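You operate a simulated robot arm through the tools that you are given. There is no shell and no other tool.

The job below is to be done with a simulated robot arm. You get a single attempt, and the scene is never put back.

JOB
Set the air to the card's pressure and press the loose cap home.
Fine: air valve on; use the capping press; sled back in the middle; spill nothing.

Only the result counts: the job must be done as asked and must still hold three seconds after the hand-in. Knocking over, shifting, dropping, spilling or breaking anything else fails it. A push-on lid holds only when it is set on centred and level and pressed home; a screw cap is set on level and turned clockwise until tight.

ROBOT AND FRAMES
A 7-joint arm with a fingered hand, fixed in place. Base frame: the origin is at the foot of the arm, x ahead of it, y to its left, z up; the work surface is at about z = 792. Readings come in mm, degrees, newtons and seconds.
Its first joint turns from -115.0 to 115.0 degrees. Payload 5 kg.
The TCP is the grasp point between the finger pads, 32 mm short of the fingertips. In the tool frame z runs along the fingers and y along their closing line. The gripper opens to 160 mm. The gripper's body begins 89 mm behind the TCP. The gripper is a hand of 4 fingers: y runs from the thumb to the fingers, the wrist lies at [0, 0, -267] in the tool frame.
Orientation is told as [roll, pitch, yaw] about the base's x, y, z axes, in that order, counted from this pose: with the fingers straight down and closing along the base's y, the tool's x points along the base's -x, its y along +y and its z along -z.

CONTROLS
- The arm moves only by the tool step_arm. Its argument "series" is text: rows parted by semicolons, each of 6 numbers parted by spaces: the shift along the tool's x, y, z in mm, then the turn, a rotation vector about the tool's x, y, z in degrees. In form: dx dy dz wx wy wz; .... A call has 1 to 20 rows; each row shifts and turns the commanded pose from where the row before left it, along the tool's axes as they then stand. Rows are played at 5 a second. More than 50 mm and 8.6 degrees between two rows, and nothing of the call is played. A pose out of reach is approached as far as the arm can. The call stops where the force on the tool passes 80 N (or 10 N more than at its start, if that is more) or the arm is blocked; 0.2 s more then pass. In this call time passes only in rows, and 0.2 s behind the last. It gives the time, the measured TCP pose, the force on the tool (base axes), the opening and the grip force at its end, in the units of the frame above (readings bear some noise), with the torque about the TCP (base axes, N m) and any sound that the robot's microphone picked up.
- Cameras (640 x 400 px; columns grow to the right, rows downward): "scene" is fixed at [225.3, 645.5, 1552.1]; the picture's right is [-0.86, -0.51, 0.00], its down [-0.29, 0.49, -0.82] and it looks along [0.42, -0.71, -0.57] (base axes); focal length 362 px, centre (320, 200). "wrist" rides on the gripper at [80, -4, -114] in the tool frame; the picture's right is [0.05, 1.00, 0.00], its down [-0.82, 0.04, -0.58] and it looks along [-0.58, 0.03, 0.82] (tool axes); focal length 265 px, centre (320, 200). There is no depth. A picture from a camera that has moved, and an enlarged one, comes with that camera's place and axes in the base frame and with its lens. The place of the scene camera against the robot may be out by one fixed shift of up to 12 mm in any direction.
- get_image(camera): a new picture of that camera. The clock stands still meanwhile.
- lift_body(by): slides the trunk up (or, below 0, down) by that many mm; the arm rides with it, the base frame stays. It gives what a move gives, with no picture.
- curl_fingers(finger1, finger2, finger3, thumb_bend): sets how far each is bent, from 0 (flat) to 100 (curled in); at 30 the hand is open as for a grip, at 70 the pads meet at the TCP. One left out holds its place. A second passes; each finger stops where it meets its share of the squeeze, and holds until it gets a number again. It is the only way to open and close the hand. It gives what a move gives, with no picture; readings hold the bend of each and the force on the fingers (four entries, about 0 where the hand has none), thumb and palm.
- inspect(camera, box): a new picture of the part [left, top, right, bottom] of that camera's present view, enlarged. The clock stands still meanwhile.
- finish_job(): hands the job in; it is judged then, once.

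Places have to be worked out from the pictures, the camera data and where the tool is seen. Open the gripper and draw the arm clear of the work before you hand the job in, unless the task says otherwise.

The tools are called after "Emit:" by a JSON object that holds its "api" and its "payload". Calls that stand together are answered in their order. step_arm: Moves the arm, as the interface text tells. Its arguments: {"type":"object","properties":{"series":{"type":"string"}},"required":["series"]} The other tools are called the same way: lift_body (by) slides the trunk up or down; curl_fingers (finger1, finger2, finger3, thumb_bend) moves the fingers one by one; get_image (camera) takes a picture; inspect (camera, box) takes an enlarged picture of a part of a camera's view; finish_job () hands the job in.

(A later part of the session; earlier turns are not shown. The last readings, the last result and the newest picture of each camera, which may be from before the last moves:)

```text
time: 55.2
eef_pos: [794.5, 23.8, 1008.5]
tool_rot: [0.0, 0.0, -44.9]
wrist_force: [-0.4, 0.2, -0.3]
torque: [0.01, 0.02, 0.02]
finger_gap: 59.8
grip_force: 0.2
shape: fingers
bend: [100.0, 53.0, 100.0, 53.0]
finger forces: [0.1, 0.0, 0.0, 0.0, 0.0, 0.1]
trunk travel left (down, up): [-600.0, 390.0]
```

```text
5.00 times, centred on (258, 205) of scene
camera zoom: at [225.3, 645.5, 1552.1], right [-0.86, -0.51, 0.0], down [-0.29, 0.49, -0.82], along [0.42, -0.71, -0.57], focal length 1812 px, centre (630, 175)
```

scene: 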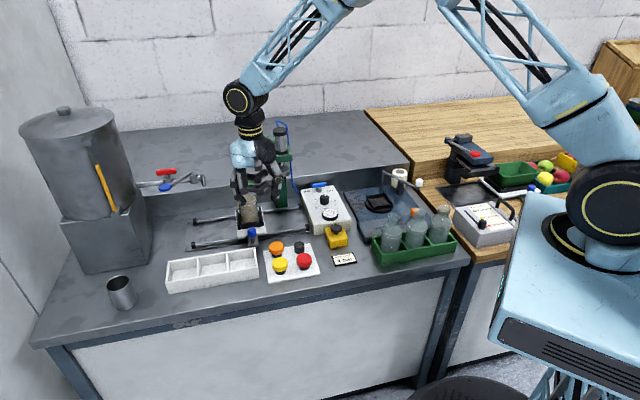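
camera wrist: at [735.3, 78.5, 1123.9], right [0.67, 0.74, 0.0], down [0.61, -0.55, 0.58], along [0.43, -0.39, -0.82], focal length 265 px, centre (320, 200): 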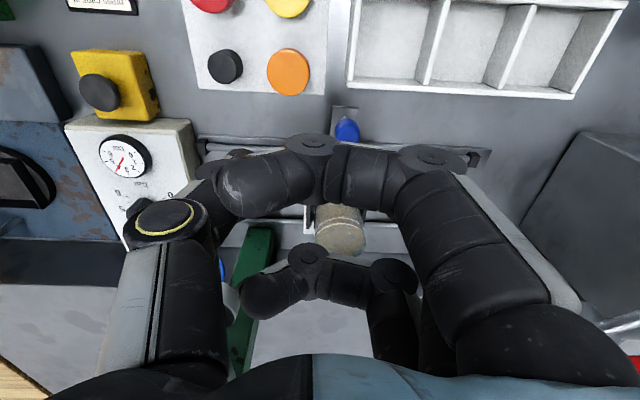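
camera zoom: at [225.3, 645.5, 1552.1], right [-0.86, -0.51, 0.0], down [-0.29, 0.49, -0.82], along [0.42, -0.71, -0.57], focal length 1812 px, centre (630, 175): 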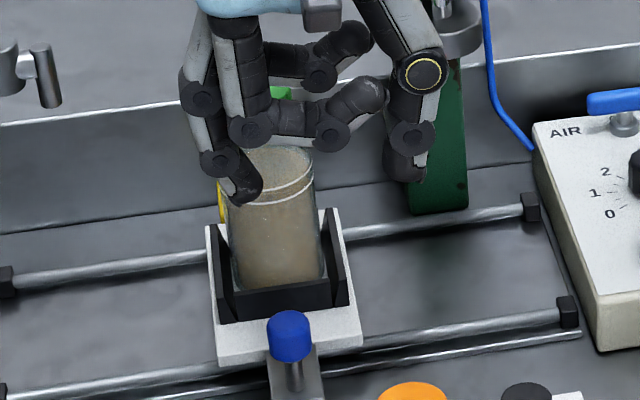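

The handle axis comes out at about [828,34] with its blue grip from z≈837 to 862; the bottle front is about 60 mm behind it. I move over the handle and come down part way.

Emit:
{"api": "step_arm", "payload": {"series": "-8 16 0 0 0 0; -8.8 15 0 0 0 0; 0 0 30 0 0 0; 0 0 30 0 0 0; 0 0 20 0 0 0; 0 0 0 0 0 0"}}

Emit:
{"api": "inspect", "payload": {"camera": "scene", "box": [218, 195, 298, 245]}}

Emit:
{"api": "get_image", "payload": {"camera": "wrist"}}

```text
time: 56.6
eef_pos: [826.0, 32.7, 925.5]
tool_rot: [0.0, 0.0, -45.0]
wrist_force: [0.1, -0.5, 0.3]
torque: [0.0, 0.03, -0.02]
finger_gap: 59.7
grip_force: 0.1
shape: fingers
bend: [100.0, 53.0, 100.0, 53.0]
finger forces: [0.0, 0.0, 0.1, 0.0, 0.0, 0.0]
trunk travel left (down, up): [-600.0, 390.0]
```

```text
8.00 times, centred on (258, 220) of scene
camera zoom: at [225.3, 645.5, 1552.1], right [-0.86, -0.51, 0.0], down [-0.29, 0.49, -0.82], along [0.42, -0.71, -0.57], focal length 2900 px, centre (816, 40)
```

zoom: 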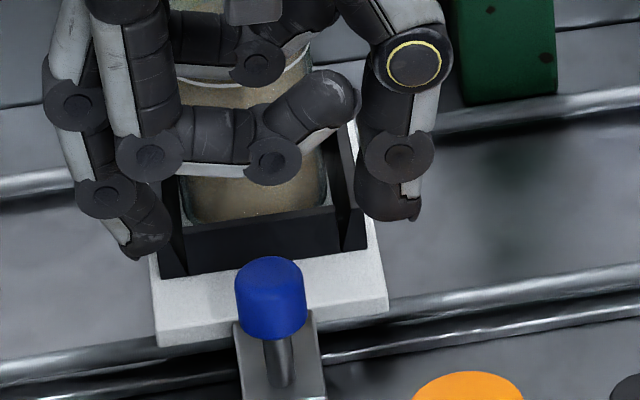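

```text
taken
camera wrist: at [767.1, 86.8, 1041.3], right [0.67, 0.74, 0.0], down [0.61, -0.55, 0.58], along [0.43, -0.39, -0.82], focal length 265 px, centre (320, 200)
```

wrist: 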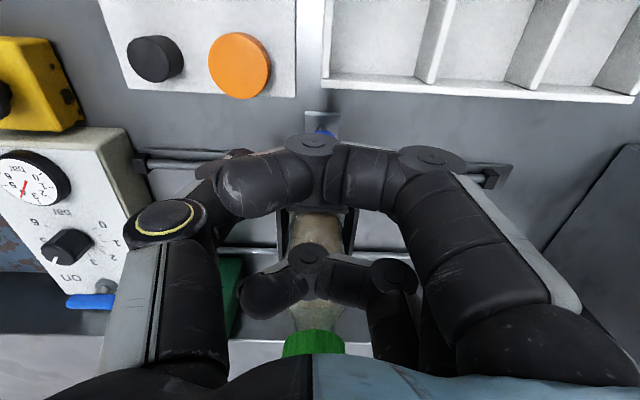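

The finger and thumb tips line up on both sides of the blue grip. I lower 47 mm and close the pinch on it.

Emit:
{"api": "step_arm", "payload": {"series": "0 -1 16 0 0 0; 0 0 16 0 0 0; 0 0 15 0 0 0; 0 0 0 0 0 0"}}

Emit:
{"api": "inspect", "payload": {"camera": "scene", "box": [218, 195, 298, 245]}}

```text
time: 57.6
eef_pos: [826.5, 35.3, 877.8]
tool_rot: [0.0, 0.0, -45.1]
wrist_force: [0.1, -0.2, 0.4]
torque: [-0.01, -0.02, 0.01]
finger_gap: 59.8
grip_force: 0.0
shape: fingers
bend: [100.0, 53.0, 100.0, 53.0]
finger forces: [0.0, 0.0, 0.0, 0.0, 0.1, 0.0]
trunk travel left (down, up): [-600.0, 390.0]
```

```text
8.00 times, centred on (258, 220) of scene
camera zoom: at [225.3, 645.5, 1552.1], right [-0.86, -0.51, 0.0], down [-0.29, 0.49, -0.82], along [0.42, -0.71, -0.57], focal length 2900 px, centre (816, 40)
```

zoom: 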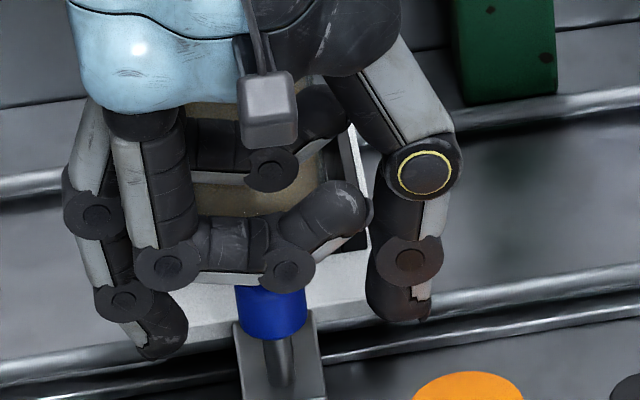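

The tips straddle the blue grip. I close thumb and middle finger on it.

Emit:
{"api": "curl_fingers", "payload": {"finger2": 75, "thumb_bend": 75}}

Emit:
{"api": "inspect", "payload": {"camera": "scene", "box": [218, 165, 298, 245]}}

```text
time: 58.6
eef_pos: [825.0, 33.1, 878.4]
tool_rot: [0.0, 0.0, -45.0]
wrist_force: [-4.5, 1.6, -9.0]
torque: [0.12, 0.05, -0.04]
finger_gap: 50.9
grip_force: 10.9
shape: fingers
bend: [100.0, 66.0, 100.0, 68.0]
finger forces: [0.0, 9.3, 0.0, 0.0, 11.7, 0.0]
trunk travel left (down, up): [-600.0, 390.0]
```

```text
5.00 times, centred on (258, 205) of scene
camera zoom: at [225.3, 645.5, 1552.1], right [-0.86, -0.51, 0.0], down [-0.29, 0.49, -0.82], along [0.42, -0.71, -0.57], focal length 1812 px, centre (630, 175)
```

zoom: 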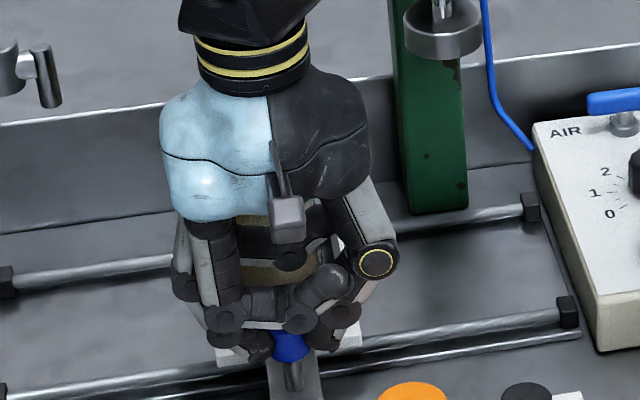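

The sled handle is held with about 10 N. I slide the sled slowly to the right (tool -y), 80 mm first.

Emit:
{"api": "step_arm", "payload": {"series": "0 -2 0 0 0 0; 0 -3 0 0 0 0; 0 -4 0 0 0 0; 0 -4 0 0 0 0; 0 -4 0 0 0 0; 0 -4 0 0 0 0; 0 -4 0 0 0 0; 0 -4 0 0 0 0; 0 -4 0 0 0 0; 0 -4 0 0 0 0; 0 -4 0 0 0 0; 0 -4 0 0 0 0; 0 -4 0 0 0 0; 0 -4 0 0 0 0; 0 -4 0 0 0 0; 0 -4 0 0 0 0; 0 -4 0 0 0 0; 0 -4 0 0 0 0; 0 -3 0 0 0 0; 0 -2 0 0 0 0"}}

Emit:
{"api": "inspect", "payload": {"camera": "scene", "box": [218, 145, 346, 245]}}

```text
time: 62.8
eef_pos: [774.2, -18.7, 879.9]
tool_rot: [0.0, 0.0, -45.0]
wrist_force: [-11.6, 12.0, -8.1]
torque: [0.32, 0.26, 0.13]
finger_gap: 51.0
grip_force: 13.8
shape: fingers
bend: [100.0, 65.0, 100.0, 69.0]
finger forces: [0.1, 13.8, 0.1, 0.0, 12.4, 0.0]
trunk travel left (down, up): [-600.0, 390.0]
```

```text
4.00 times, centred on (282, 195) of scene
camera zoom: at [225.3, 645.5, 1552.1], right [-0.86, -0.51, 0.0], down [-0.29, 0.49, -0.82], along [0.42, -0.71, -0.57], focal length 1450 px, centre (472, 220)
```

zoom: 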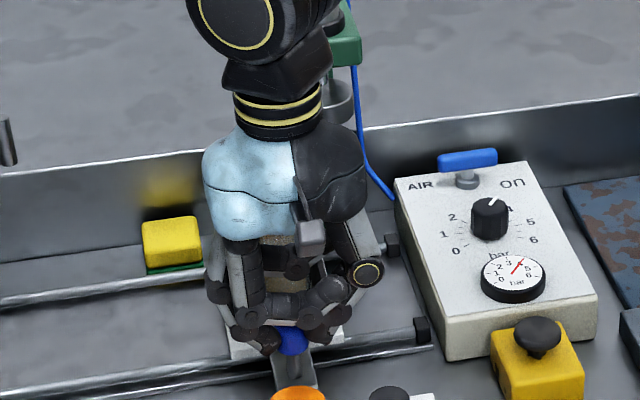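

The sled slid about 73 mm smoothly; a side force of about 17 N shows my line runs slightly wallward of the rails, so I correct 1.5 mm and continue toward the stop.

Emit:
{"api": "step_arm", "payload": {"series": "1.5 -1 0 0 0 0; 0.1 -3 0 0 0 0; 0.1 -4 0 0 0 0; 0.1 -4 0 0 0 0; 0.1 -4 0 0 0 0; 0.1 -4 0 0 0 0; 0.1 -4 0 0 0 0; 0.1 -4 0 0 0 0; 0.1 -4 0 0 0 0; 0.1 -3 0 0 0 0; 0 -2 0 0 0 0; 0 0 0 0 0 0"}}

Emit:
{"api": "inspect", "payload": {"camera": "scene", "box": [218, 145, 346, 245]}}

Emit:
{"api": "get_image", "payload": {"camera": "wrist"}}

```text
time: 65.4
eef_pos: [747.1, -44.1, 879.6]
tool_rot: [0.0, 0.0, -45.0]
wrist_force: [0.4, 1.5, -5.7]
torque: [0.07, -0.01, -0.01]
finger_gap: 50.2
grip_force: 9.9
shape: fingers
bend: [100.0, 65.0, 100.0, 69.0]
finger forces: [0.0, 9.5, 0.1, 0.0, 9.1, 0.0]
trunk travel left (down, up): [-600.0, 390.0]
```

```text
4.00 times, centred on (282, 195) of scene
camera zoom: at [225.3, 645.5, 1552.1], right [-0.86, -0.51, 0.0], down [-0.29, 0.49, -0.82], along [0.42, -0.71, -0.57], focal length 1450 px, centre (472, 220)
```

zoom: 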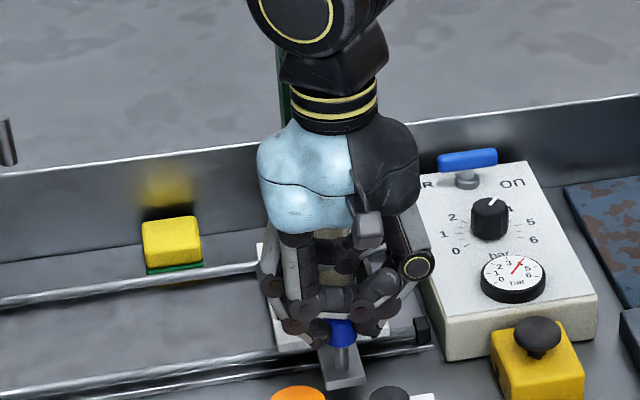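

```text
taken
camera wrist: at [687.3, 9.8, 994.7], right [0.67, 0.74, 0.0], down [0.61, -0.55, 0.58], along [0.43, -0.39, -0.82], focal length 265 px, centre (320, 200)
```

wrist: 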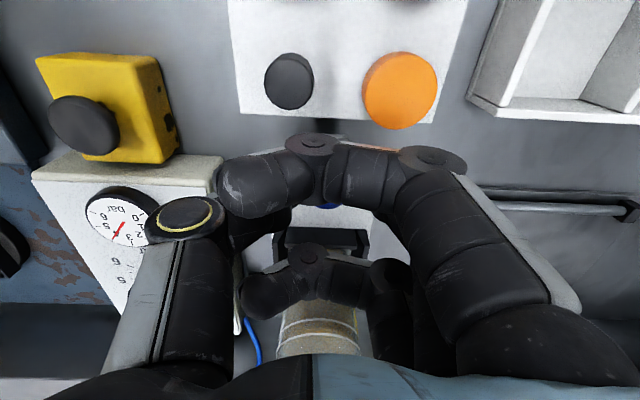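

The sled has moved about 110 mm; the scene geometry says the bottle was 116 mm from the ram axis. I move 6 mm more and then release to look at the alignment.

Emit:
{"api": "step_arm", "payload": {"series": "0.1 -3 0 0 0 0; 0.1 -3 0 0 0 0; 0 0 0 0 0 0"}}

Emit:
{"api": "curl_fingers", "payload": {"finger2": 53, "thumb_bend": 53}}

Emit:
{"api": "step_arm", "payload": {"series": "0 0 -15 0 0 0; 0 0 -25 0 0 0; 0 0 -30 0 0 0; 20 0 -30 0 0 0; 35 0 -10 0 0 0; 40 0 0 0 0 0; 40 0 0 0 0 0; 0 0 0 0 0 0"}}

Emit:
{"api": "inspect", "payload": {"camera": "scene", "box": [238, 145, 318, 245]}}

Emit:
{"api": "get_image", "payload": {"camera": "wrist"}}

```text
time: 66.2
eef_pos: [742.7, -49.4, 878.8]
tool_rot: [0.0, 0.0, -44.9]
wrist_force: [0.1, -0.6, -5.6]
torque: [-0.02, -0.02, -0.04]
finger_gap: 50.5
grip_force: 9.4
shape: fingers
bend: [100.0, 65.0, 100.0, 69.0]
finger forces: [0.1, 8.9, 0.0, 0.0, 9.8, 0.0]
trunk travel left (down, up): [-600.0, 390.0]
```

```text
time: 67.2
eef_pos: [742.9, -49.5, 879.3]
tool_rot: [0.0, 0.0, -45.0]
wrist_force: [-0.5, -0.5, 1.0]
torque: [0.01, -0.03, 0.0]
finger_gap: 59.5
grip_force: 0.0
shape: fingers
bend: [100.0, 53.0, 100.0, 53.0]
finger forces: [0.0, 0.0, 0.0, 0.1, 0.1, 0.0]
trunk travel left (down, up): [-600.0, 390.0]
```

```text
time: 69.0
eef_pos: [644.9, 48.9, 989.0]
tool_rot: [0.1, 0.0, -45.0]
wrist_force: [-0.1, 0.3, -0.2]
torque: [0.0, -0.01, -0.05]
finger_gap: 59.5
grip_force: 0.0
shape: fingers
bend: [100.0, 53.0, 100.0, 53.0]
finger forces: [0.1, 0.0, 0.1, 0.0, 0.0, 0.0]
trunk travel left (down, up): [-600.0, 390.0]
```

```text
4.00 times, centred on (278, 195) of scene
camera zoom: at [225.3, 645.5, 1552.1], right [-0.86, -0.51, 0.0], down [-0.29, 0.49, -0.82], along [0.42, -0.71, -0.57], focal length 1450 px, centre (488, 220)
```

zoom: 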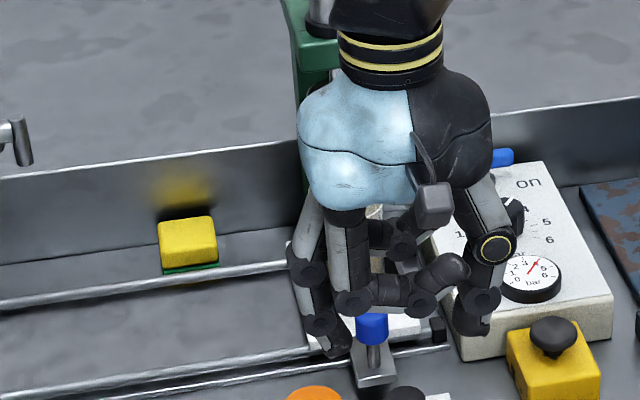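

```text
taken
camera wrist: at [584.9, 103.7, 1104.6], right [0.67, 0.74, 0.0], down [0.61, -0.55, 0.58], along [0.43, -0.39, -0.82], focal length 265 px, centre (320, 200)
```

wrist: 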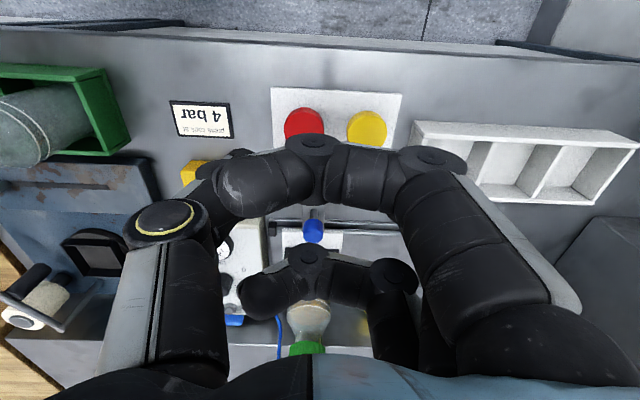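

The hand hides the ram in the scene view. I move right along the bench toward the button, then look again.

Emit:
{"api": "step_arm", "payload": {"series": "0 -40 0 0 0 0; 0 -40 0 0 0 0; 0 -40 0 0 0 0; 0 -40 0 0 0 0; 0 0 0 0 0 0"}}

Emit:
{"api": "inspect", "payload": {"camera": "scene", "box": [238, 145, 318, 245]}}

Emit:
{"api": "get_image", "payload": {"camera": "scene"}}

Emit:
{"api": "get_image", "payload": {"camera": "wrist"}}

```text
time: 70.2
eef_pos: [532.9, -62.9, 990.9]
tool_rot: [-0.1, 0.0, -45.1]
wrist_force: [0.1, 0.8, 0.1]
torque: [0.0, -0.02, 0.02]
finger_gap: 60.0
grip_force: 0.0
shape: fingers
bend: [100.0, 53.0, 100.0, 53.0]
finger forces: [0.1, 0.0, 0.0, 0.0, 0.1, 0.0]
trunk travel left (down, up): [-600.0, 390.0]
```

```text
4.00 times, centred on (278, 195) of scene
camera zoom: at [225.3, 645.5, 1552.1], right [-0.86, -0.51, 0.0], down [-0.29, 0.49, -0.82], along [0.42, -0.71, -0.57], focal length 1450 px, centre (488, 220)
```

zoom: 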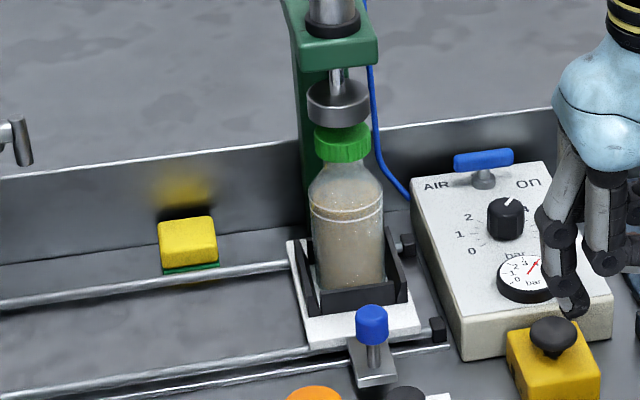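

```text
taken
```

scene: 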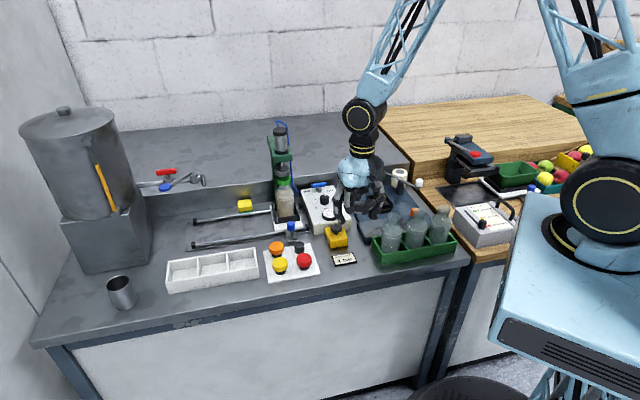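

```text
taken
camera wrist: at [471.8, -9.0, 1106.0], right [0.67, 0.74, 0.0], down [0.61, -0.55, 0.58], along [0.43, -0.39, -0.82], focal length 265 px, centre (320, 200)
```

wrist: 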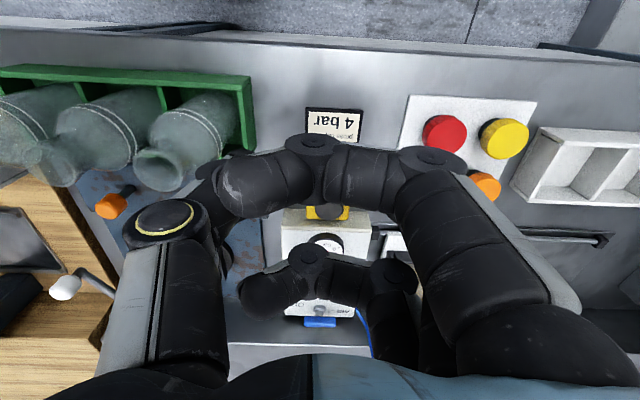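

The bottle now stands under the ram. I zoom in to check the centring of cap and ram, and the cap's level.

Emit:
{"api": "inspect", "payload": {"camera": "scene", "box": [258, 155, 306, 195]}}

Emit:
{"api": "inspect", "payload": {"camera": "scene", "box": [266, 205, 354, 260]}}

```text
10.00 times, centred on (282, 175) of scene
camera zoom: at [225.3, 645.5, 1552.1], right [-0.86, -0.51, 0.0], down [-0.29, 0.49, -0.82], along [0.42, -0.71, -0.57], focal length 3625 px, centre (700, 450)
```

zoom: 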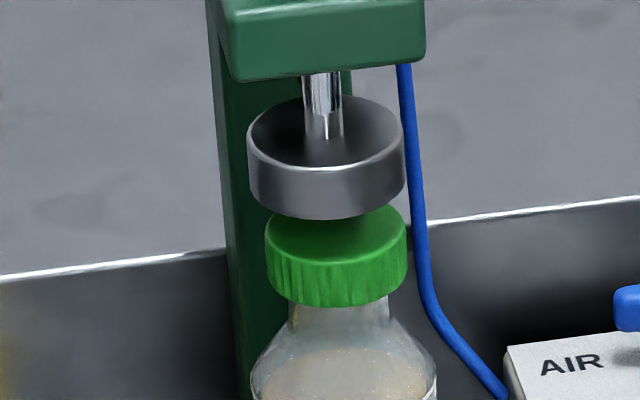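

```text
7.27 times, centred on (310, 232) of scene
camera zoom: at [225.3, 645.5, 1552.1], right [-0.86, -0.51, 0.0], down [-0.29, 0.49, -0.82], along [0.42, -0.71, -0.57], focal length 2636 px, centre (393, -36)
```

zoom: 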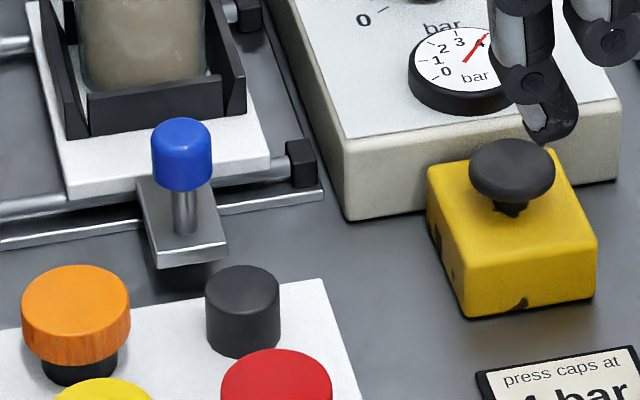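

Cap and ram axes agree within about 1 mm and the cap sits level. Now the button: I turn to yaw -135° here and extend finger 1 as a pointer, so the hand will stay on the operator's side of the button box.

Emit:
{"api": "step_arm", "payload": {"series": "0 0 -10 0 0 7.5; 0 0 0 0 0 7.5; 0 0 0 0 0 7.5; 0 0 0 0 0 7.5; 0 0 0 0 0 7.5; 0 0 0 0 0 7.5; 0 0 0 0 0 7.5; 0 0 0 0 0 7.5; 0 0 0 0 0 7.5; 0 0 0 0 0 7.5; 0 0 0 0 0 7.5; 0 0 0 0 0 7.5; 0 0 0 0 0 0"}}

Emit:
{"api": "curl_fingers", "payload": {"finger1": 30, "finger2": 100, "finger3": 100, "thumb_bend": 45}}

Emit:
{"api": "get_image", "payload": {"camera": "wrist"}}

Emit:
{"api": "inspect", "payload": {"camera": "scene", "box": [280, 145, 408, 265]}}

```text
time: 73.0
eef_pos: [533.9, -66.3, 998.4]
tool_rot: [0.0, 0.0, -135.2]
wrist_force: [0.1, -0.1, -1.1]
torque: [0.02, -0.05, 0.06]
finger_gap: 60.0
grip_force: 0.1
shape: fingers
bend: [100.0, 53.0, 100.0, 53.0]
finger forces: [0.0, 0.0, 0.0, 0.0, 0.0, 0.1]
trunk travel left (down, up): [-600.0, 390.0]
```

```text
time: 74.0
eef_pos: [533.3, -65.9, 998.4]
tool_rot: [0.1, 0.0, -135.0]
wrist_force: [-0.2, -0.2, -1.0]
torque: [0.01, 0.01, -0.01]
finger_gap: 140.4
grip_force: 0.0
shape: fingers
bend: [30.0, 100.0, 100.0, 45.0]
finger forces: [0.0, 0.1, 0.0, 0.1, 0.1, 0.0]
trunk travel left (down, up): [-600.0, 390.0]
```

```text
taken
camera wrist: at [587.7, -6.4, 1114.4], right [0.74, -0.67, 0.0], down [-0.55, -0.61, 0.58], along [-0.39, -0.43, -0.82], focal length 265 px, centre (320, 200)
```

wrist: 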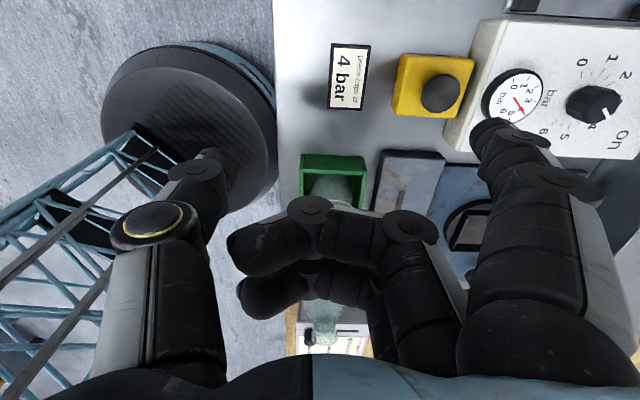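

```text
3.33 times, centred on (344, 205) of scene
camera zoom: at [225.3, 645.5, 1552.1], right [-0.86, -0.51, 0.0], down [-0.29, 0.49, -0.82], along [0.42, -0.71, -0.57], focal length 1208 px, centre (240, 183)
```

zoom: 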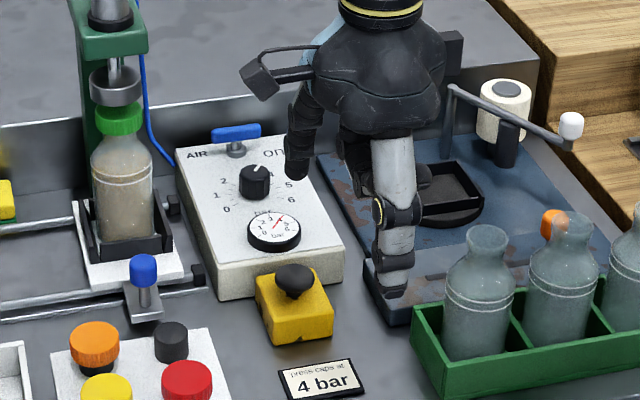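

The mushroom button is at about [633,-132] with its top near z 842. I place finger 1's tip above it and come down to about 12 mm above.

Emit:
{"api": "step_arm", "payload": {"series": "-5 10.5 20 0 0 0; -5 10.5 30 0 0 0; 0 0 30 0 0 0; 0 0 20 0 0 0; 0 0 0 0 0 0"}}

Emit:
{"api": "get_image", "payload": {"camera": "wrist"}}

Emit:
{"api": "inspect", "payload": {"camera": "scene", "box": [300, 190, 380, 265]}}

```text
time: 75.2
eef_pos: [544.1, -86.6, 900.0]
tool_rot: [0.1, 0.0, -135.0]
wrist_force: [0.6, -0.3, -0.6]
torque: [-0.03, -0.01, -0.01]
finger_gap: 140.6
grip_force: 0.1
shape: fingers
bend: [30.0, 100.0, 100.0, 45.0]
finger forces: [0.0, 0.1, 0.0, 0.1, 0.0, 0.1]
trunk travel left (down, up): [-600.0, 390.0]
```

```text
taken
camera wrist: at [597.4, -26.7, 1016.3], right [0.74, -0.67, 0.0], down [-0.55, -0.61, 0.58], along [-0.39, -0.43, -0.82], focal length 265 px, centre (320, 200)
```

wrist: 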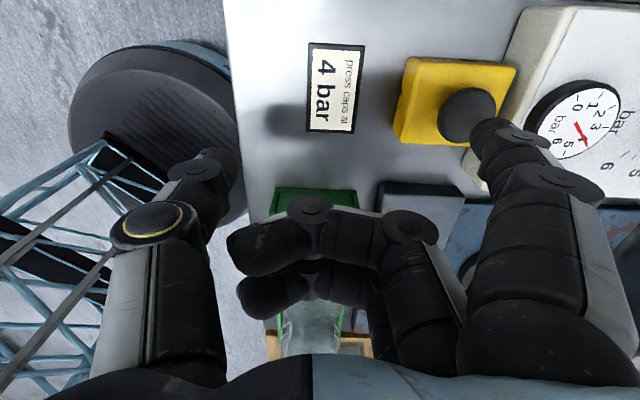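

```text
5.33 times, centred on (340, 228) of scene
camera zoom: at [225.3, 645.5, 1552.1], right [-0.86, -0.51, 0.0], down [-0.29, 0.49, -0.82], along [0.42, -0.71, -0.57], focal length 1933 px, centre (213, 53)
```

zoom: 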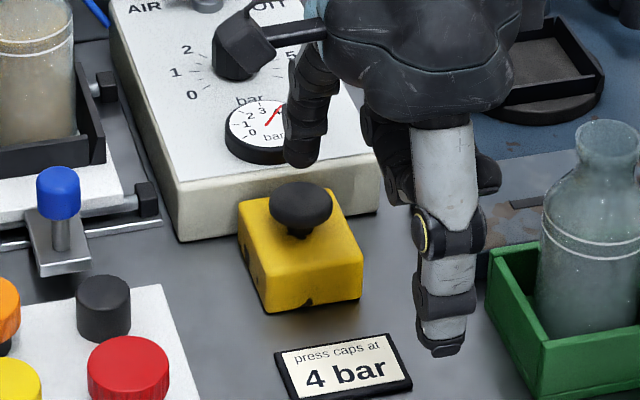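

The tip is centred on the button. I lower to contact and press in 2 mm steps, then look at the ram.

Emit:
{"api": "step_arm", "payload": {"series": "0 0 8 0 0 0; 0 0 8 0 0 0; 0 0 6 0 0 0; 0 0 2 0 0 0; 0 0 2 0 0 0; 0 0 2 0 0 0; 0 0 2 0 0 0; 0 0 0 0 0 0"}}

Emit:
{"api": "inspect", "payload": {"camera": "scene", "box": [250, 150, 346, 240]}}

```text
time: 77.0
eef_pos: [541.7, -87.6, 868.5]
tool_rot: [0.0, 0.0, -135.0]
wrist_force: [0.9, -0.6, 0.7]
torque: [-0.01, -0.01, 0.03]
finger_gap: 140.5
grip_force: 0.1
shape: fingers
bend: [30.0, 100.0, 100.0, 45.0]
finger forces: [0.0, 0.0, 0.0, 0.0, 0.0, 0.0]
trunk travel left (down, up): [-600.0, 390.0]
```

```text
4.44 times, centred on (298, 195) of scene
camera zoom: at [225.3, 645.5, 1552.1], right [-0.86, -0.51, 0.0], down [-0.29, 0.49, -0.82], along [0.42, -0.71, -0.57], focal length 1611 px, centre (418, 222)
```

zoom: 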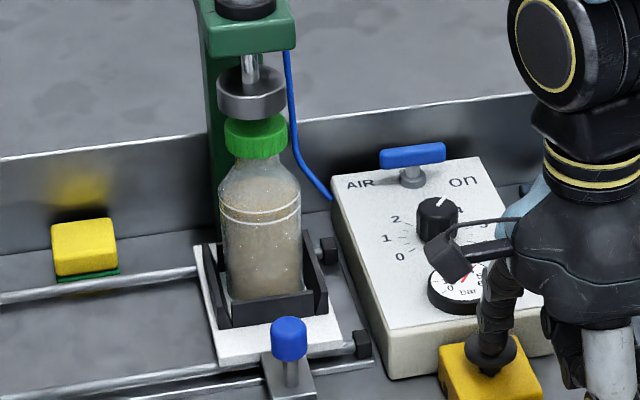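

No contact yet. I zoom in on the finger and button.

Emit:
{"api": "inspect", "payload": {"camera": "scene", "box": [312, 205, 360, 255]}}

Emit:
{"api": "inspect", "payload": {"camera": "wrist", "box": [400, 40, 592, 160]}}

```text
8.00 times, centred on (336, 230) of scene
camera zoom: at [225.3, 645.5, 1552.1], right [-0.86, -0.51, 0.0], down [-0.29, 0.49, -0.82], along [0.42, -0.71, -0.57], focal length 2900 px, centre (192, -40)
```

zoom: 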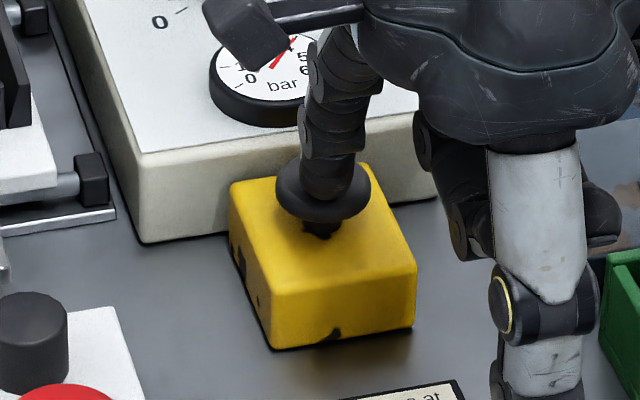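

```text
3.33 times, centred on (496, 100) of wrist
camera zoom: at [595.8, -27.3, 983.8], right [0.74, -0.67, 0.0], down [-0.55, -0.61, 0.58], along [-0.39, -0.43, -0.82], focal length 885 px, centre (-267, 533)
```

zoom: 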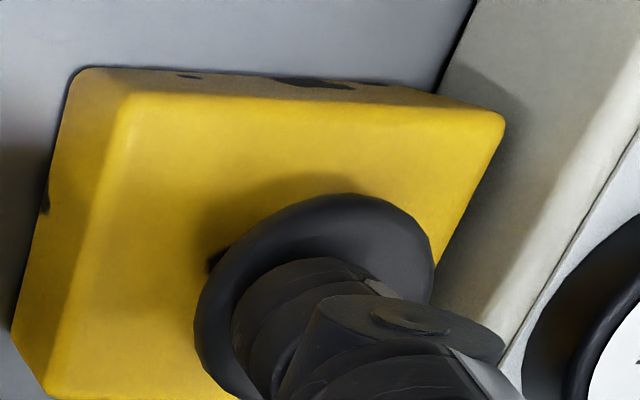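

The fingertip is right at the mushroom's top. I continue pressing down in 2 mm steps.

Emit:
{"api": "step_arm", "payload": {"series": "0 0 2 0 0 0; 0 0 2 0 0 0; 0 0 2 0 0 0; 0 0 0 0 0 0"}}

Emit:
{"api": "inspect", "payload": {"camera": "scene", "box": [250, 150, 346, 240]}}

```text
time: 78.0
eef_pos: [542.7, -86.0, 864.0]
tool_rot: [-0.1, 0.0, -135.1]
wrist_force: [-2.3, -0.1, 2.4]
torque: [-0.15, -0.23, -0.08]
finger_gap: 141.1
grip_force: 1.5
shape: fingers
bend: [30.0, 100.0, 100.0, 45.0]
finger forces: [3.1, 0.1, 0.0, 0.0, 0.0, 0.0]
trunk travel left (down, up): [-600.0, 390.0]
```

```text
4.44 times, centred on (298, 195) of scene
camera zoom: at [225.3, 645.5, 1552.1], right [-0.86, -0.51, 0.0], down [-0.29, 0.49, -0.82], along [0.42, -0.71, -0.57], focal length 1611 px, centre (418, 222)
```

zoom: 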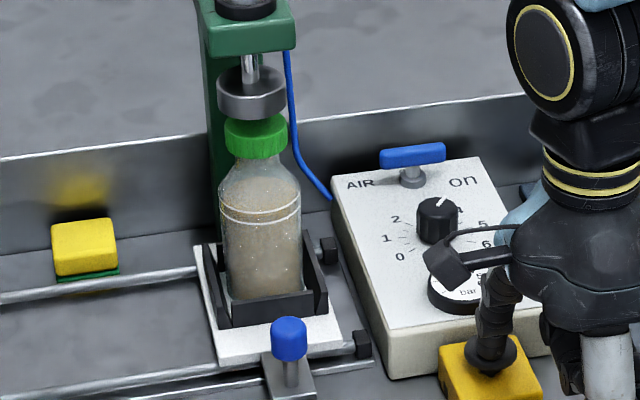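

Contact at about 3 N. I press further and hold, watching the ram.

Emit:
{"api": "step_arm", "payload": {"series": "0 0 2 0 0 0; 0 0 2 0 0 0; 0 0 2 0 0 0; 0 0 0 0 0 0; 0 0 0 0 0 0"}}

Emit:
{"api": "inspect", "payload": {"camera": "scene", "box": [250, 150, 346, 240]}}

```text
time: 79.2
eef_pos: [541.7, -87.0, 856.7]
tool_rot: [0.0, 0.0, -135.0]
wrist_force: [-1.9, 2.7, 7.9]
torque: [-0.29, -0.65, 0.12]
finger_gap: 141.1
grip_force: 4.0
shape: fingers
bend: [30.0, 100.0, 100.0, 45.0]
finger forces: [8.0, 0.0, 0.0, 0.0, 0.1, 0.1]
trunk travel left (down, up): [-600.0, 390.0]
heard: click
```

```text
4.44 times, centred on (298, 195) of scene
camera zoom: at [225.3, 645.5, 1552.1], right [-0.86, -0.51, 0.0], down [-0.29, 0.49, -0.82], along [0.42, -0.71, -0.57], focal length 1611 px, centre (418, 222)
```

zoom: 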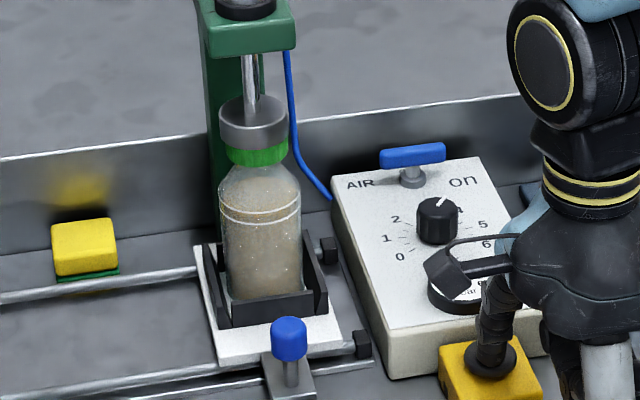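

A click was heard and the ram is down on the cap. I hold the button another second and look closely.

Emit:
{"api": "step_arm", "payload": {"series": "0 0 0 0 0 0; 0 0 0 0 0 0; 0 0 0 0 0 0; 0 0 0 0 0 0; 0 0 0 0 0 0"}}

Emit:
{"api": "inspect", "payload": {"camera": "scene", "box": [258, 155, 306, 195]}}

```text
time: 80.4
eef_pos: [542.3, -86.4, 856.2]
tool_rot: [-0.1, 0.0, -135.0]
wrist_force: [-1.1, 2.2, 7.8]
torque: [-0.33, -0.67, 0.19]
finger_gap: 141.3
grip_force: 4.1
shape: fingers
bend: [30.0, 100.0, 100.0, 45.0]
finger forces: [8.2, 0.0, 0.1, 0.1, 0.0, 0.1]
trunk travel left (down, up): [-600.0, 390.0]
```

```text
10.00 times, centred on (282, 175) of scene
camera zoom: at [225.3, 645.5, 1552.1], right [-0.86, -0.51, 0.0], down [-0.29, 0.49, -0.82], along [0.42, -0.71, -0.57], focal length 3625 px, centre (700, 450)
```

zoom: 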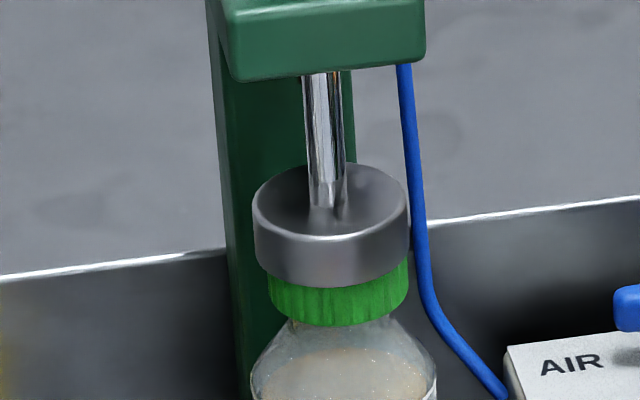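

The cap has gone down about 6–7 mm under the ram, level. I release the button by rising and check the cap.

Emit:
{"api": "step_arm", "payload": {"series": "0 0 -6 0 0 0; 0 0 -10 0 0 0; 0 0 -20 0 0 0; 0 0 -30 0 0 0; 0 0 -30 0 0 0; 0 0 -30 0 0 0; 0 0 0 0 0 0; 0 0 0 0 0 0"}}

Emit:
{"api": "inspect", "payload": {"camera": "scene", "box": [258, 155, 306, 195]}}

Emit:
{"api": "inspect", "payload": {"camera": "scene", "box": [266, 195, 354, 250]}}

```text
time: 82.2
eef_pos: [543.8, -86.0, 982.8]
tool_rot: [0.0, 0.0, -135.0]
wrist_force: [-0.4, 0.3, -0.1]
torque: [-0.01, -0.01, 0.02]
finger_gap: 140.7
grip_force: 0.1
shape: fingers
bend: [30.0, 100.0, 100.0, 45.0]
finger forces: [0.0, 0.0, 0.0, 0.0, 0.1, 0.0]
trunk travel left (down, up): [-600.0, 390.0]
```

```text
10.00 times, centred on (282, 175) of scene
camera zoom: at [225.3, 645.5, 1552.1], right [-0.86, -0.51, 0.0], down [-0.29, 0.49, -0.82], along [0.42, -0.71, -0.57], focal length 3625 px, centre (700, 450)
```

zoom: 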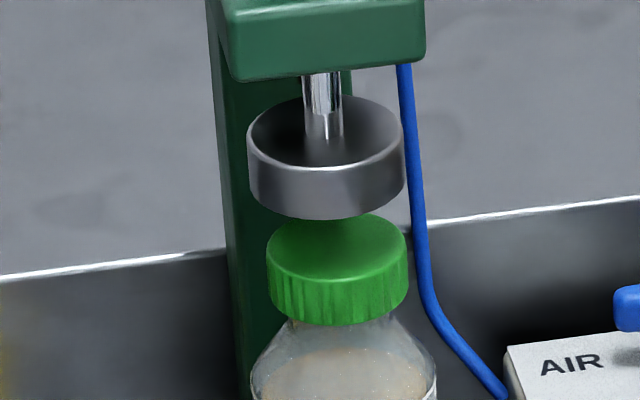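

```text
7.27 times, centred on (310, 222) of scene
camera zoom: at [225.3, 645.5, 1552.1], right [-0.86, -0.51, 0.0], down [-0.29, 0.49, -0.82], along [0.42, -0.71, -0.57], focal length 2636 px, centre (393, 36)
```

zoom: 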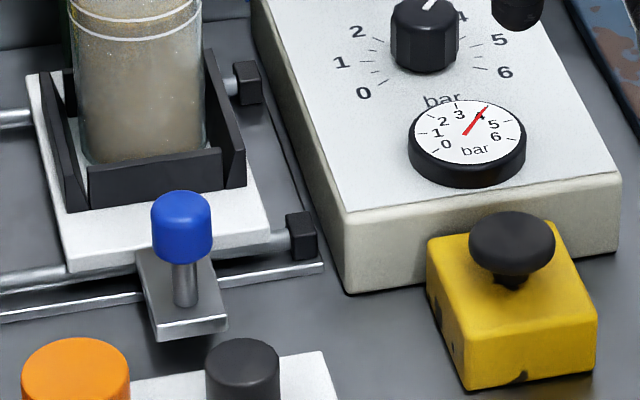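

The cap sits level and about 6 mm lower than before; the ram is up and the gauge still reads 4. Now I reshape the hand, turn back to yaw -45° and go back to the sled handle.

Emit:
{"api": "curl_fingers", "payload": {"finger1": 100, "finger2": 53, "finger3": 100, "thumb_bend": 53}}

Emit:
{"api": "step_arm", "payload": {"series": "0 0 -8 0 0 -7.5; 0 0 0 0 0 -7.5; 0 0 0 0 0 -7.5; 0 0 0 0 0 -7.5; 0 0 0 0 0 -7.5; 0 0 0 0 0 -7.5; 0 0 0 0 0 -7.5; 0 0 0 0 0 -7.5; 0 0 0 0 0 -7.5; 0 0 0 0 0 -7.5; 0 0 0 0 0 -7.5; 0 0 0 0 0 -7.5; 0 42 0 0 0 0; 0 42 0 0 0 0; 0 42 0 0 0 0; 0 40 0 0 0 0; 0 0 0 0 0 0; 0 0 0 0 0 0"}}

Emit:
{"api": "get_image", "payload": {"camera": "wrist"}}

```text
time: 83.2
eef_pos: [543.9, -86.4, 982.8]
tool_rot: [0.1, 0.0, -135.0]
wrist_force: [-0.2, 0.4, -0.7]
torque: [-0.01, -0.02, -0.03]
finger_gap: 59.8
grip_force: 0.0
shape: fingers
bend: [100.0, 53.0, 100.0, 53.0]
finger forces: [0.0, 0.1, 0.1, 0.0, 0.0, 0.0]
trunk travel left (down, up): [-600.0, 390.0]
```

```text
time: 87.0
eef_pos: [660.3, 31.3, 991.3]
tool_rot: [0.0, 0.0, -45.0]
wrist_force: [-0.5, -0.8, -0.7]
torque: [-0.01, 0.0, -0.01]
finger_gap: 60.0
grip_force: 0.1
shape: fingers
bend: [100.0, 53.0, 100.0, 53.0]
finger forces: [0.0, 0.2, 0.0, 0.1, 0.0, 0.1]
trunk travel left (down, up): [-600.0, 390.0]
```

```text
taken
camera wrist: at [601.2, 84.1, 1107.3], right [0.67, 0.74, 0.0], down [0.61, -0.55, 0.58], along [0.43, -0.39, -0.82], focal length 265 px, centre (320, 200)
```

wrist: 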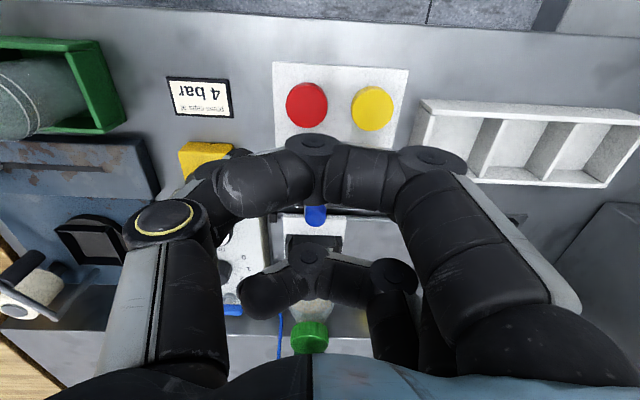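

I move over the handle again and lower to just above it, then check.

Emit:
{"api": "step_arm", "payload": {"series": "-38 0 0 0 0 0; -38 0.6 0 0 0 0; -24 0.6 20 0 0 0; -15.5 0 25 0 0 0; 0 0 20 0 0 0; 0 0 0 0 0 0"}}

Emit:
{"api": "inspect", "payload": {"camera": "scene", "box": [250, 190, 330, 240]}}

```text
time: 88.4
eef_pos: [743.9, -53.8, 926.6]
tool_rot: [0.0, 0.0, -45.0]
wrist_force: [0.5, 0.5, -0.5]
torque: [0.0, 0.02, -0.01]
finger_gap: 59.8
grip_force: 0.0
shape: fingers
bend: [100.0, 53.0, 100.0, 53.0]
finger forces: [0.0, 0.0, 0.0, 0.1, 0.0, 0.0]
trunk travel left (down, up): [-600.0, 390.0]
```

```text
8.00 times, centred on (290, 215) of scene
camera zoom: at [225.3, 645.5, 1552.1], right [-0.86, -0.51, 0.0], down [-0.29, 0.49, -0.82], along [0.42, -0.71, -0.57], focal length 2900 px, centre (560, 80)
```

zoom: 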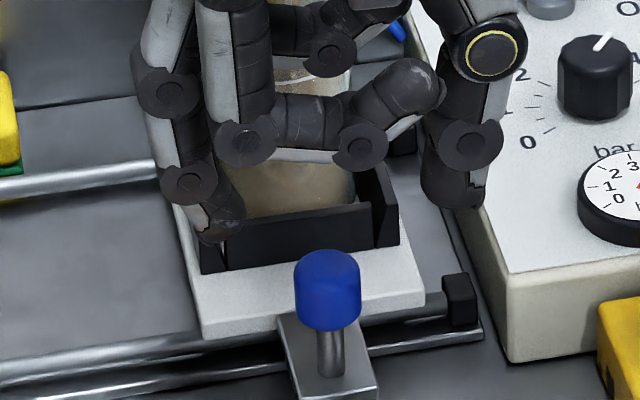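

The grip is about 4–5 mm too far right; I correct and lower onto the handle.

Emit:
{"api": "step_arm", "payload": {"series": "3 4 10 0 0 0; 0 0 15 0 0 0; 0 0 12 0 0 0; 0 0 10 0 0 0; 0 0 0 0 0 0"}}

Emit:
{"api": "inspect", "payload": {"camera": "scene", "box": [250, 190, 330, 240]}}

```text
time: 89.6
eef_pos: [743.6, -47.9, 877.0]
tool_rot: [-0.1, 0.1, -44.9]
wrist_force: [0.6, 0.3, -0.2]
torque: [-0.04, 0.01, 0.02]
finger_gap: 59.8
grip_force: 0.0
shape: fingers
bend: [100.0, 53.0, 100.0, 53.0]
finger forces: [0.0, 0.1, 0.0, 0.1, 0.0, 0.1]
trunk travel left (down, up): [-600.0, 390.0]
```

```text
8.00 times, centred on (290, 215) of scene
camera zoom: at [225.3, 645.5, 1552.1], right [-0.86, -0.51, 0.0], down [-0.29, 0.49, -0.82], along [0.42, -0.71, -0.57], focal length 2900 px, centre (560, 80)
```

zoom: 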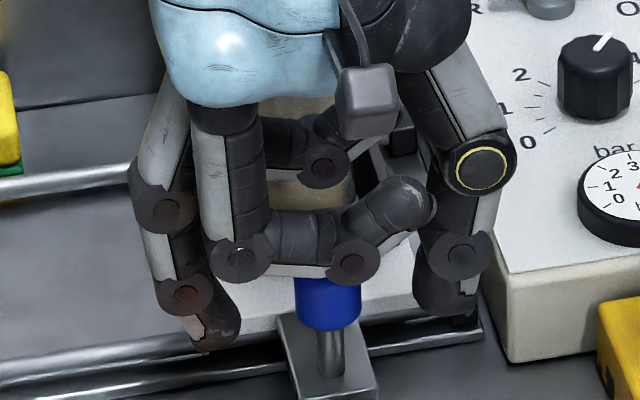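

The fingers straddle the blue grip again. I close on it.

Emit:
{"api": "curl_fingers", "payload": {"finger2": 75, "thumb_bend": 75}}

```text
time: 90.6
eef_pos: [743.7, -47.7, 877.3]
tool_rot: [-0.1, 0.1, -45.0]
wrist_force: [-5.2, 1.0, -10.3]
torque: [0.08, 0.07, -0.08]
finger_gap: 51.4
grip_force: 10.2
shape: fingers
bend: [100.0, 69.0, 100.0, 68.0]
finger forces: [0.1, 8.7, 0.0, 0.1, 12.3, 0.1]
trunk travel left (down, up): [-600.0, 390.0]
```

Gripped. I slide the sled back left (tool +y) slowly, about 96 mm first.

Emit:
{"api": "step_arm", "payload": {"series": "0 2 0 0 0 0; -0.1 3 0 0 0 0; -0.1 5 0 0 0 0; -0.1 5 0 0 0 0; -0.1 5 0 0 0 0; -0.1 5 0 0 0 0; -0.1 5 0 0 0 0; -0.1 5 0 0 0 0; -0.1 5 0 0 0 0; -0.1 5 0 0 0 0; -0.1 5 0 0 0 0; -0.1 5 0 0 0 0; -0.1 5 0 0 0 0; -0.1 5 0 0 0 0; -0.1 5 0 0 0 0; -0.1 5 0 0 0 0; -0.1 5 0 0 0 0; -0.1 5 0 0 0 0; -0.1 5 0 0 0 0; 0 3 0 0 0 0"}}

Emit:
{"api": "inspect", "payload": {"camera": "scene", "box": [225, 205, 289, 245]}}

```text
time: 94.8
eef_pos: [810.1, 21.2, 879.6]
tool_rot: [0.0, 0.0, -45.1]
wrist_force: [-6.1, 5.3, -7.0]
torque: [0.21, 0.16, -0.03]
finger_gap: 50.9
grip_force: 11.3
shape: fingers
bend: [100.0, 69.0, 100.0, 69.0]
finger forces: [0.0, 10.8, 0.0, 0.1, 12.1, 0.0]
trunk travel left (down, up): [-600.0, 390.0]
```

```text
10.00 times, centred on (257, 225) of scene
camera zoom: at [225.3, 645.5, 1552.1], right [-0.86, -0.51, 0.0], down [-0.29, 0.49, -0.82], along [0.42, -0.71, -0.57], focal length 3625 px, centre (950, -50)
```

zoom: 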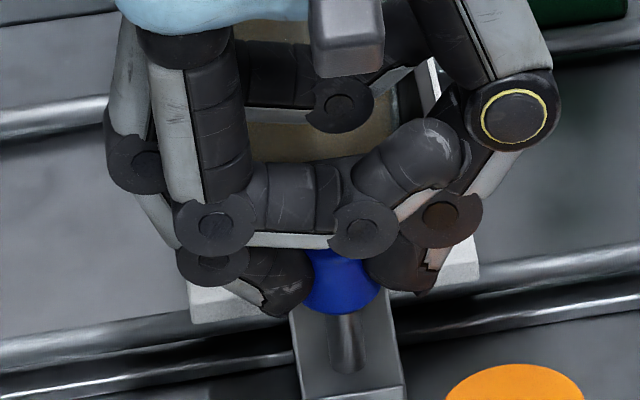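

Against the first picture the sled has about 19.5 mm still to go. I slide that far and compare again.

Emit:
{"api": "step_arm", "payload": {"series": "0.7 3 0 0 0 0; 0 4 0 0 0 0; 0 4 0 0 0 0; 0 4 0 0 0 0; 0 3 0 0 0 0; 0 1.4 0 0 0 0; 0 0 0 0 0 0"}}

Emit:
{"api": "inspect", "payload": {"camera": "scene", "box": [225, 205, 289, 245]}}

```text
time: 96.4
eef_pos: [822.4, 34.5, 878.8]
tool_rot: [0.0, 0.0, -45.0]
wrist_force: [-1.6, 4.3, -6.2]
torque: [0.14, 0.03, -0.02]
finger_gap: 50.8
grip_force: 10.6
shape: fingers
bend: [100.0, 69.0, 100.0, 69.0]
finger forces: [0.0, 10.8, 0.0, 0.1, 9.9, 0.1]
trunk travel left (down, up): [-600.0, 390.0]
```

```text
10.00 times, centred on (257, 225) of scene
camera zoom: at [225.3, 645.5, 1552.1], right [-0.86, -0.51, 0.0], down [-0.29, 0.49, -0.82], along [0.42, -0.71, -0.57], focal length 3625 px, centre (950, -50)
```

zoom: 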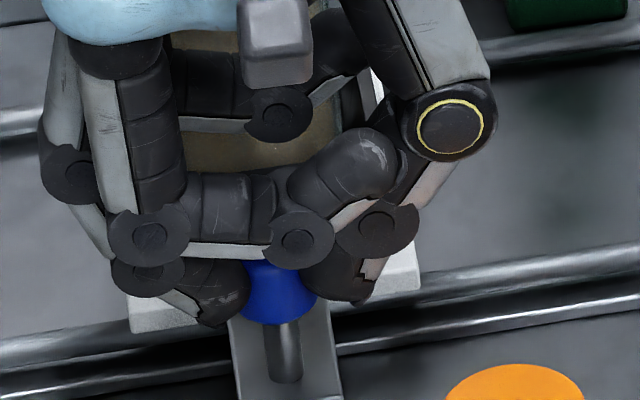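

Within about 1 mm of the original place. I nudge 1.2 mm more, release, and rise clear to compare.

Emit:
{"api": "step_arm", "payload": {"series": "0 1.2 0 0 0 0; 0 0 0 0 0 0"}}

Emit:
{"api": "curl_fingers", "payload": {"finger2": 53, "thumb_bend": 53}}

Emit:
{"api": "step_arm", "payload": {"series": "0 0 -15 0 0 0; 0 0 -25 0 0 0; 0 0 -30 0 0 0; 20 0 -30 0 0 0; 35 0 -20 0 0 0; 40 0 -20 0 0 0; 40 0 0 0 0 0; 0 -40 0 0 0 0; 0 -40 0 0 0 0; 0 -40 0 0 0 0; 0 -40 0 0 0 0; 0 -40 0 0 0 0; 0 0 0 0 0 0"}}

Emit:
{"api": "inspect", "payload": {"camera": "scene", "box": [225, 205, 289, 245]}}

Emit:
{"api": "inspect", "payload": {"camera": "scene", "box": [180, 200, 360, 312]}}

Emit:
{"api": "inspect", "payload": {"camera": "scene", "box": [225, 170, 289, 210]}}

```text
time: 97.0
eef_pos: [824.3, 33.1, 877.8]
tool_rot: [0.0, 0.0, -45.0]
wrist_force: [-4.1, 4.9, -6.4]
torque: [0.12, 0.07, -0.03]
finger_gap: 50.7
grip_force: 11.2
shape: fingers
bend: [100.0, 69.0, 100.0, 69.0]
finger forces: [0.1, 10.7, 0.0, 0.0, 11.5, 0.0]
trunk travel left (down, up): [-600.0, 390.0]
```

```text
time: 98.0
eef_pos: [824.0, 33.5, 879.5]
tool_rot: [-0.1, -0.1, -45.1]
wrist_force: [0.0, -0.8, 0.3]
torque: [0.0, 0.02, 0.02]
finger_gap: 59.7
grip_force: 0.1
shape: fingers
bend: [100.0, 53.0, 100.0, 53.0]
finger forces: [0.1, 0.0, 0.0, 0.0, 0.1, 0.0]
trunk travel left (down, up): [-600.0, 390.0]
```

```text
time: 100.8
eef_pos: [587.3, -10.5, 1017.4]
tool_rot: [0.1, 0.0, -45.0]
wrist_force: [0.2, -0.5, 0.0]
torque: [0.02, 0.01, -0.04]
finger_gap: 59.7
grip_force: 0.1
shape: fingers
bend: [100.0, 53.0, 100.0, 53.0]
finger forces: [0.0, 0.1, 0.0, 0.0, 0.1, 0.1]
trunk travel left (down, up): [-600.0, 390.0]
```

```text
10.00 times, centred on (257, 225) of scene
camera zoom: at [225.3, 645.5, 1552.1], right [-0.86, -0.51, 0.0], down [-0.29, 0.49, -0.82], along [0.42, -0.71, -0.57], focal length 3625 px, centre (950, -50)
```

zoom: 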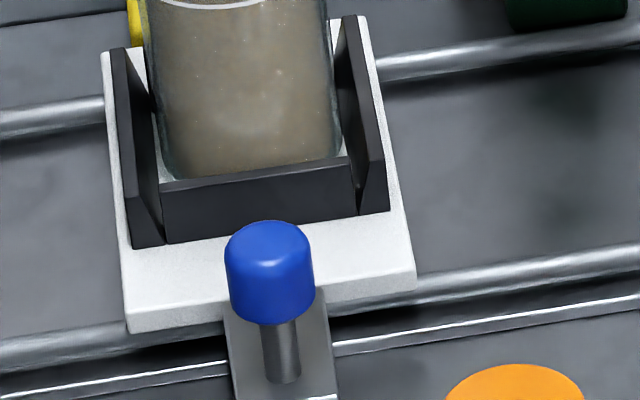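

```text
3.56 times, centred on (270, 256) of scene
camera zoom: at [225.3, 645.5, 1552.1], right [-0.86, -0.51, 0.0], down [-0.29, 0.49, -0.82], along [0.42, -0.71, -0.57], focal length 1289 px, centre (498, 1)
```

zoom: 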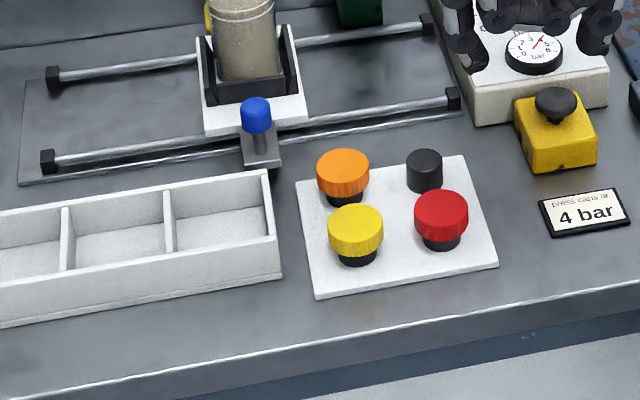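

```text
10.00 times, centred on (257, 190) of scene
camera zoom: at [225.3, 645.5, 1552.1], right [-0.86, -0.51, 0.0], down [-0.29, 0.49, -0.82], along [0.42, -0.71, -0.57], focal length 3625 px, centre (950, 300)
```

zoom: 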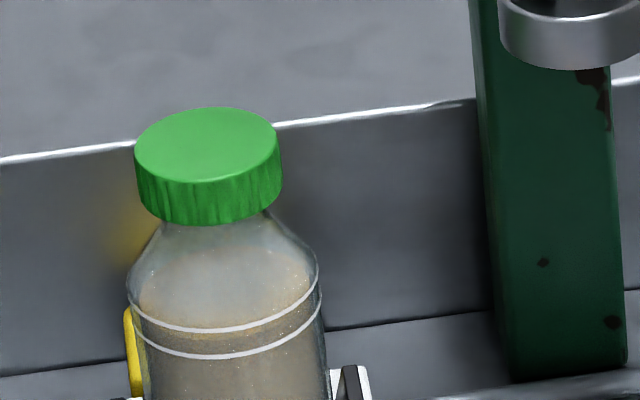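

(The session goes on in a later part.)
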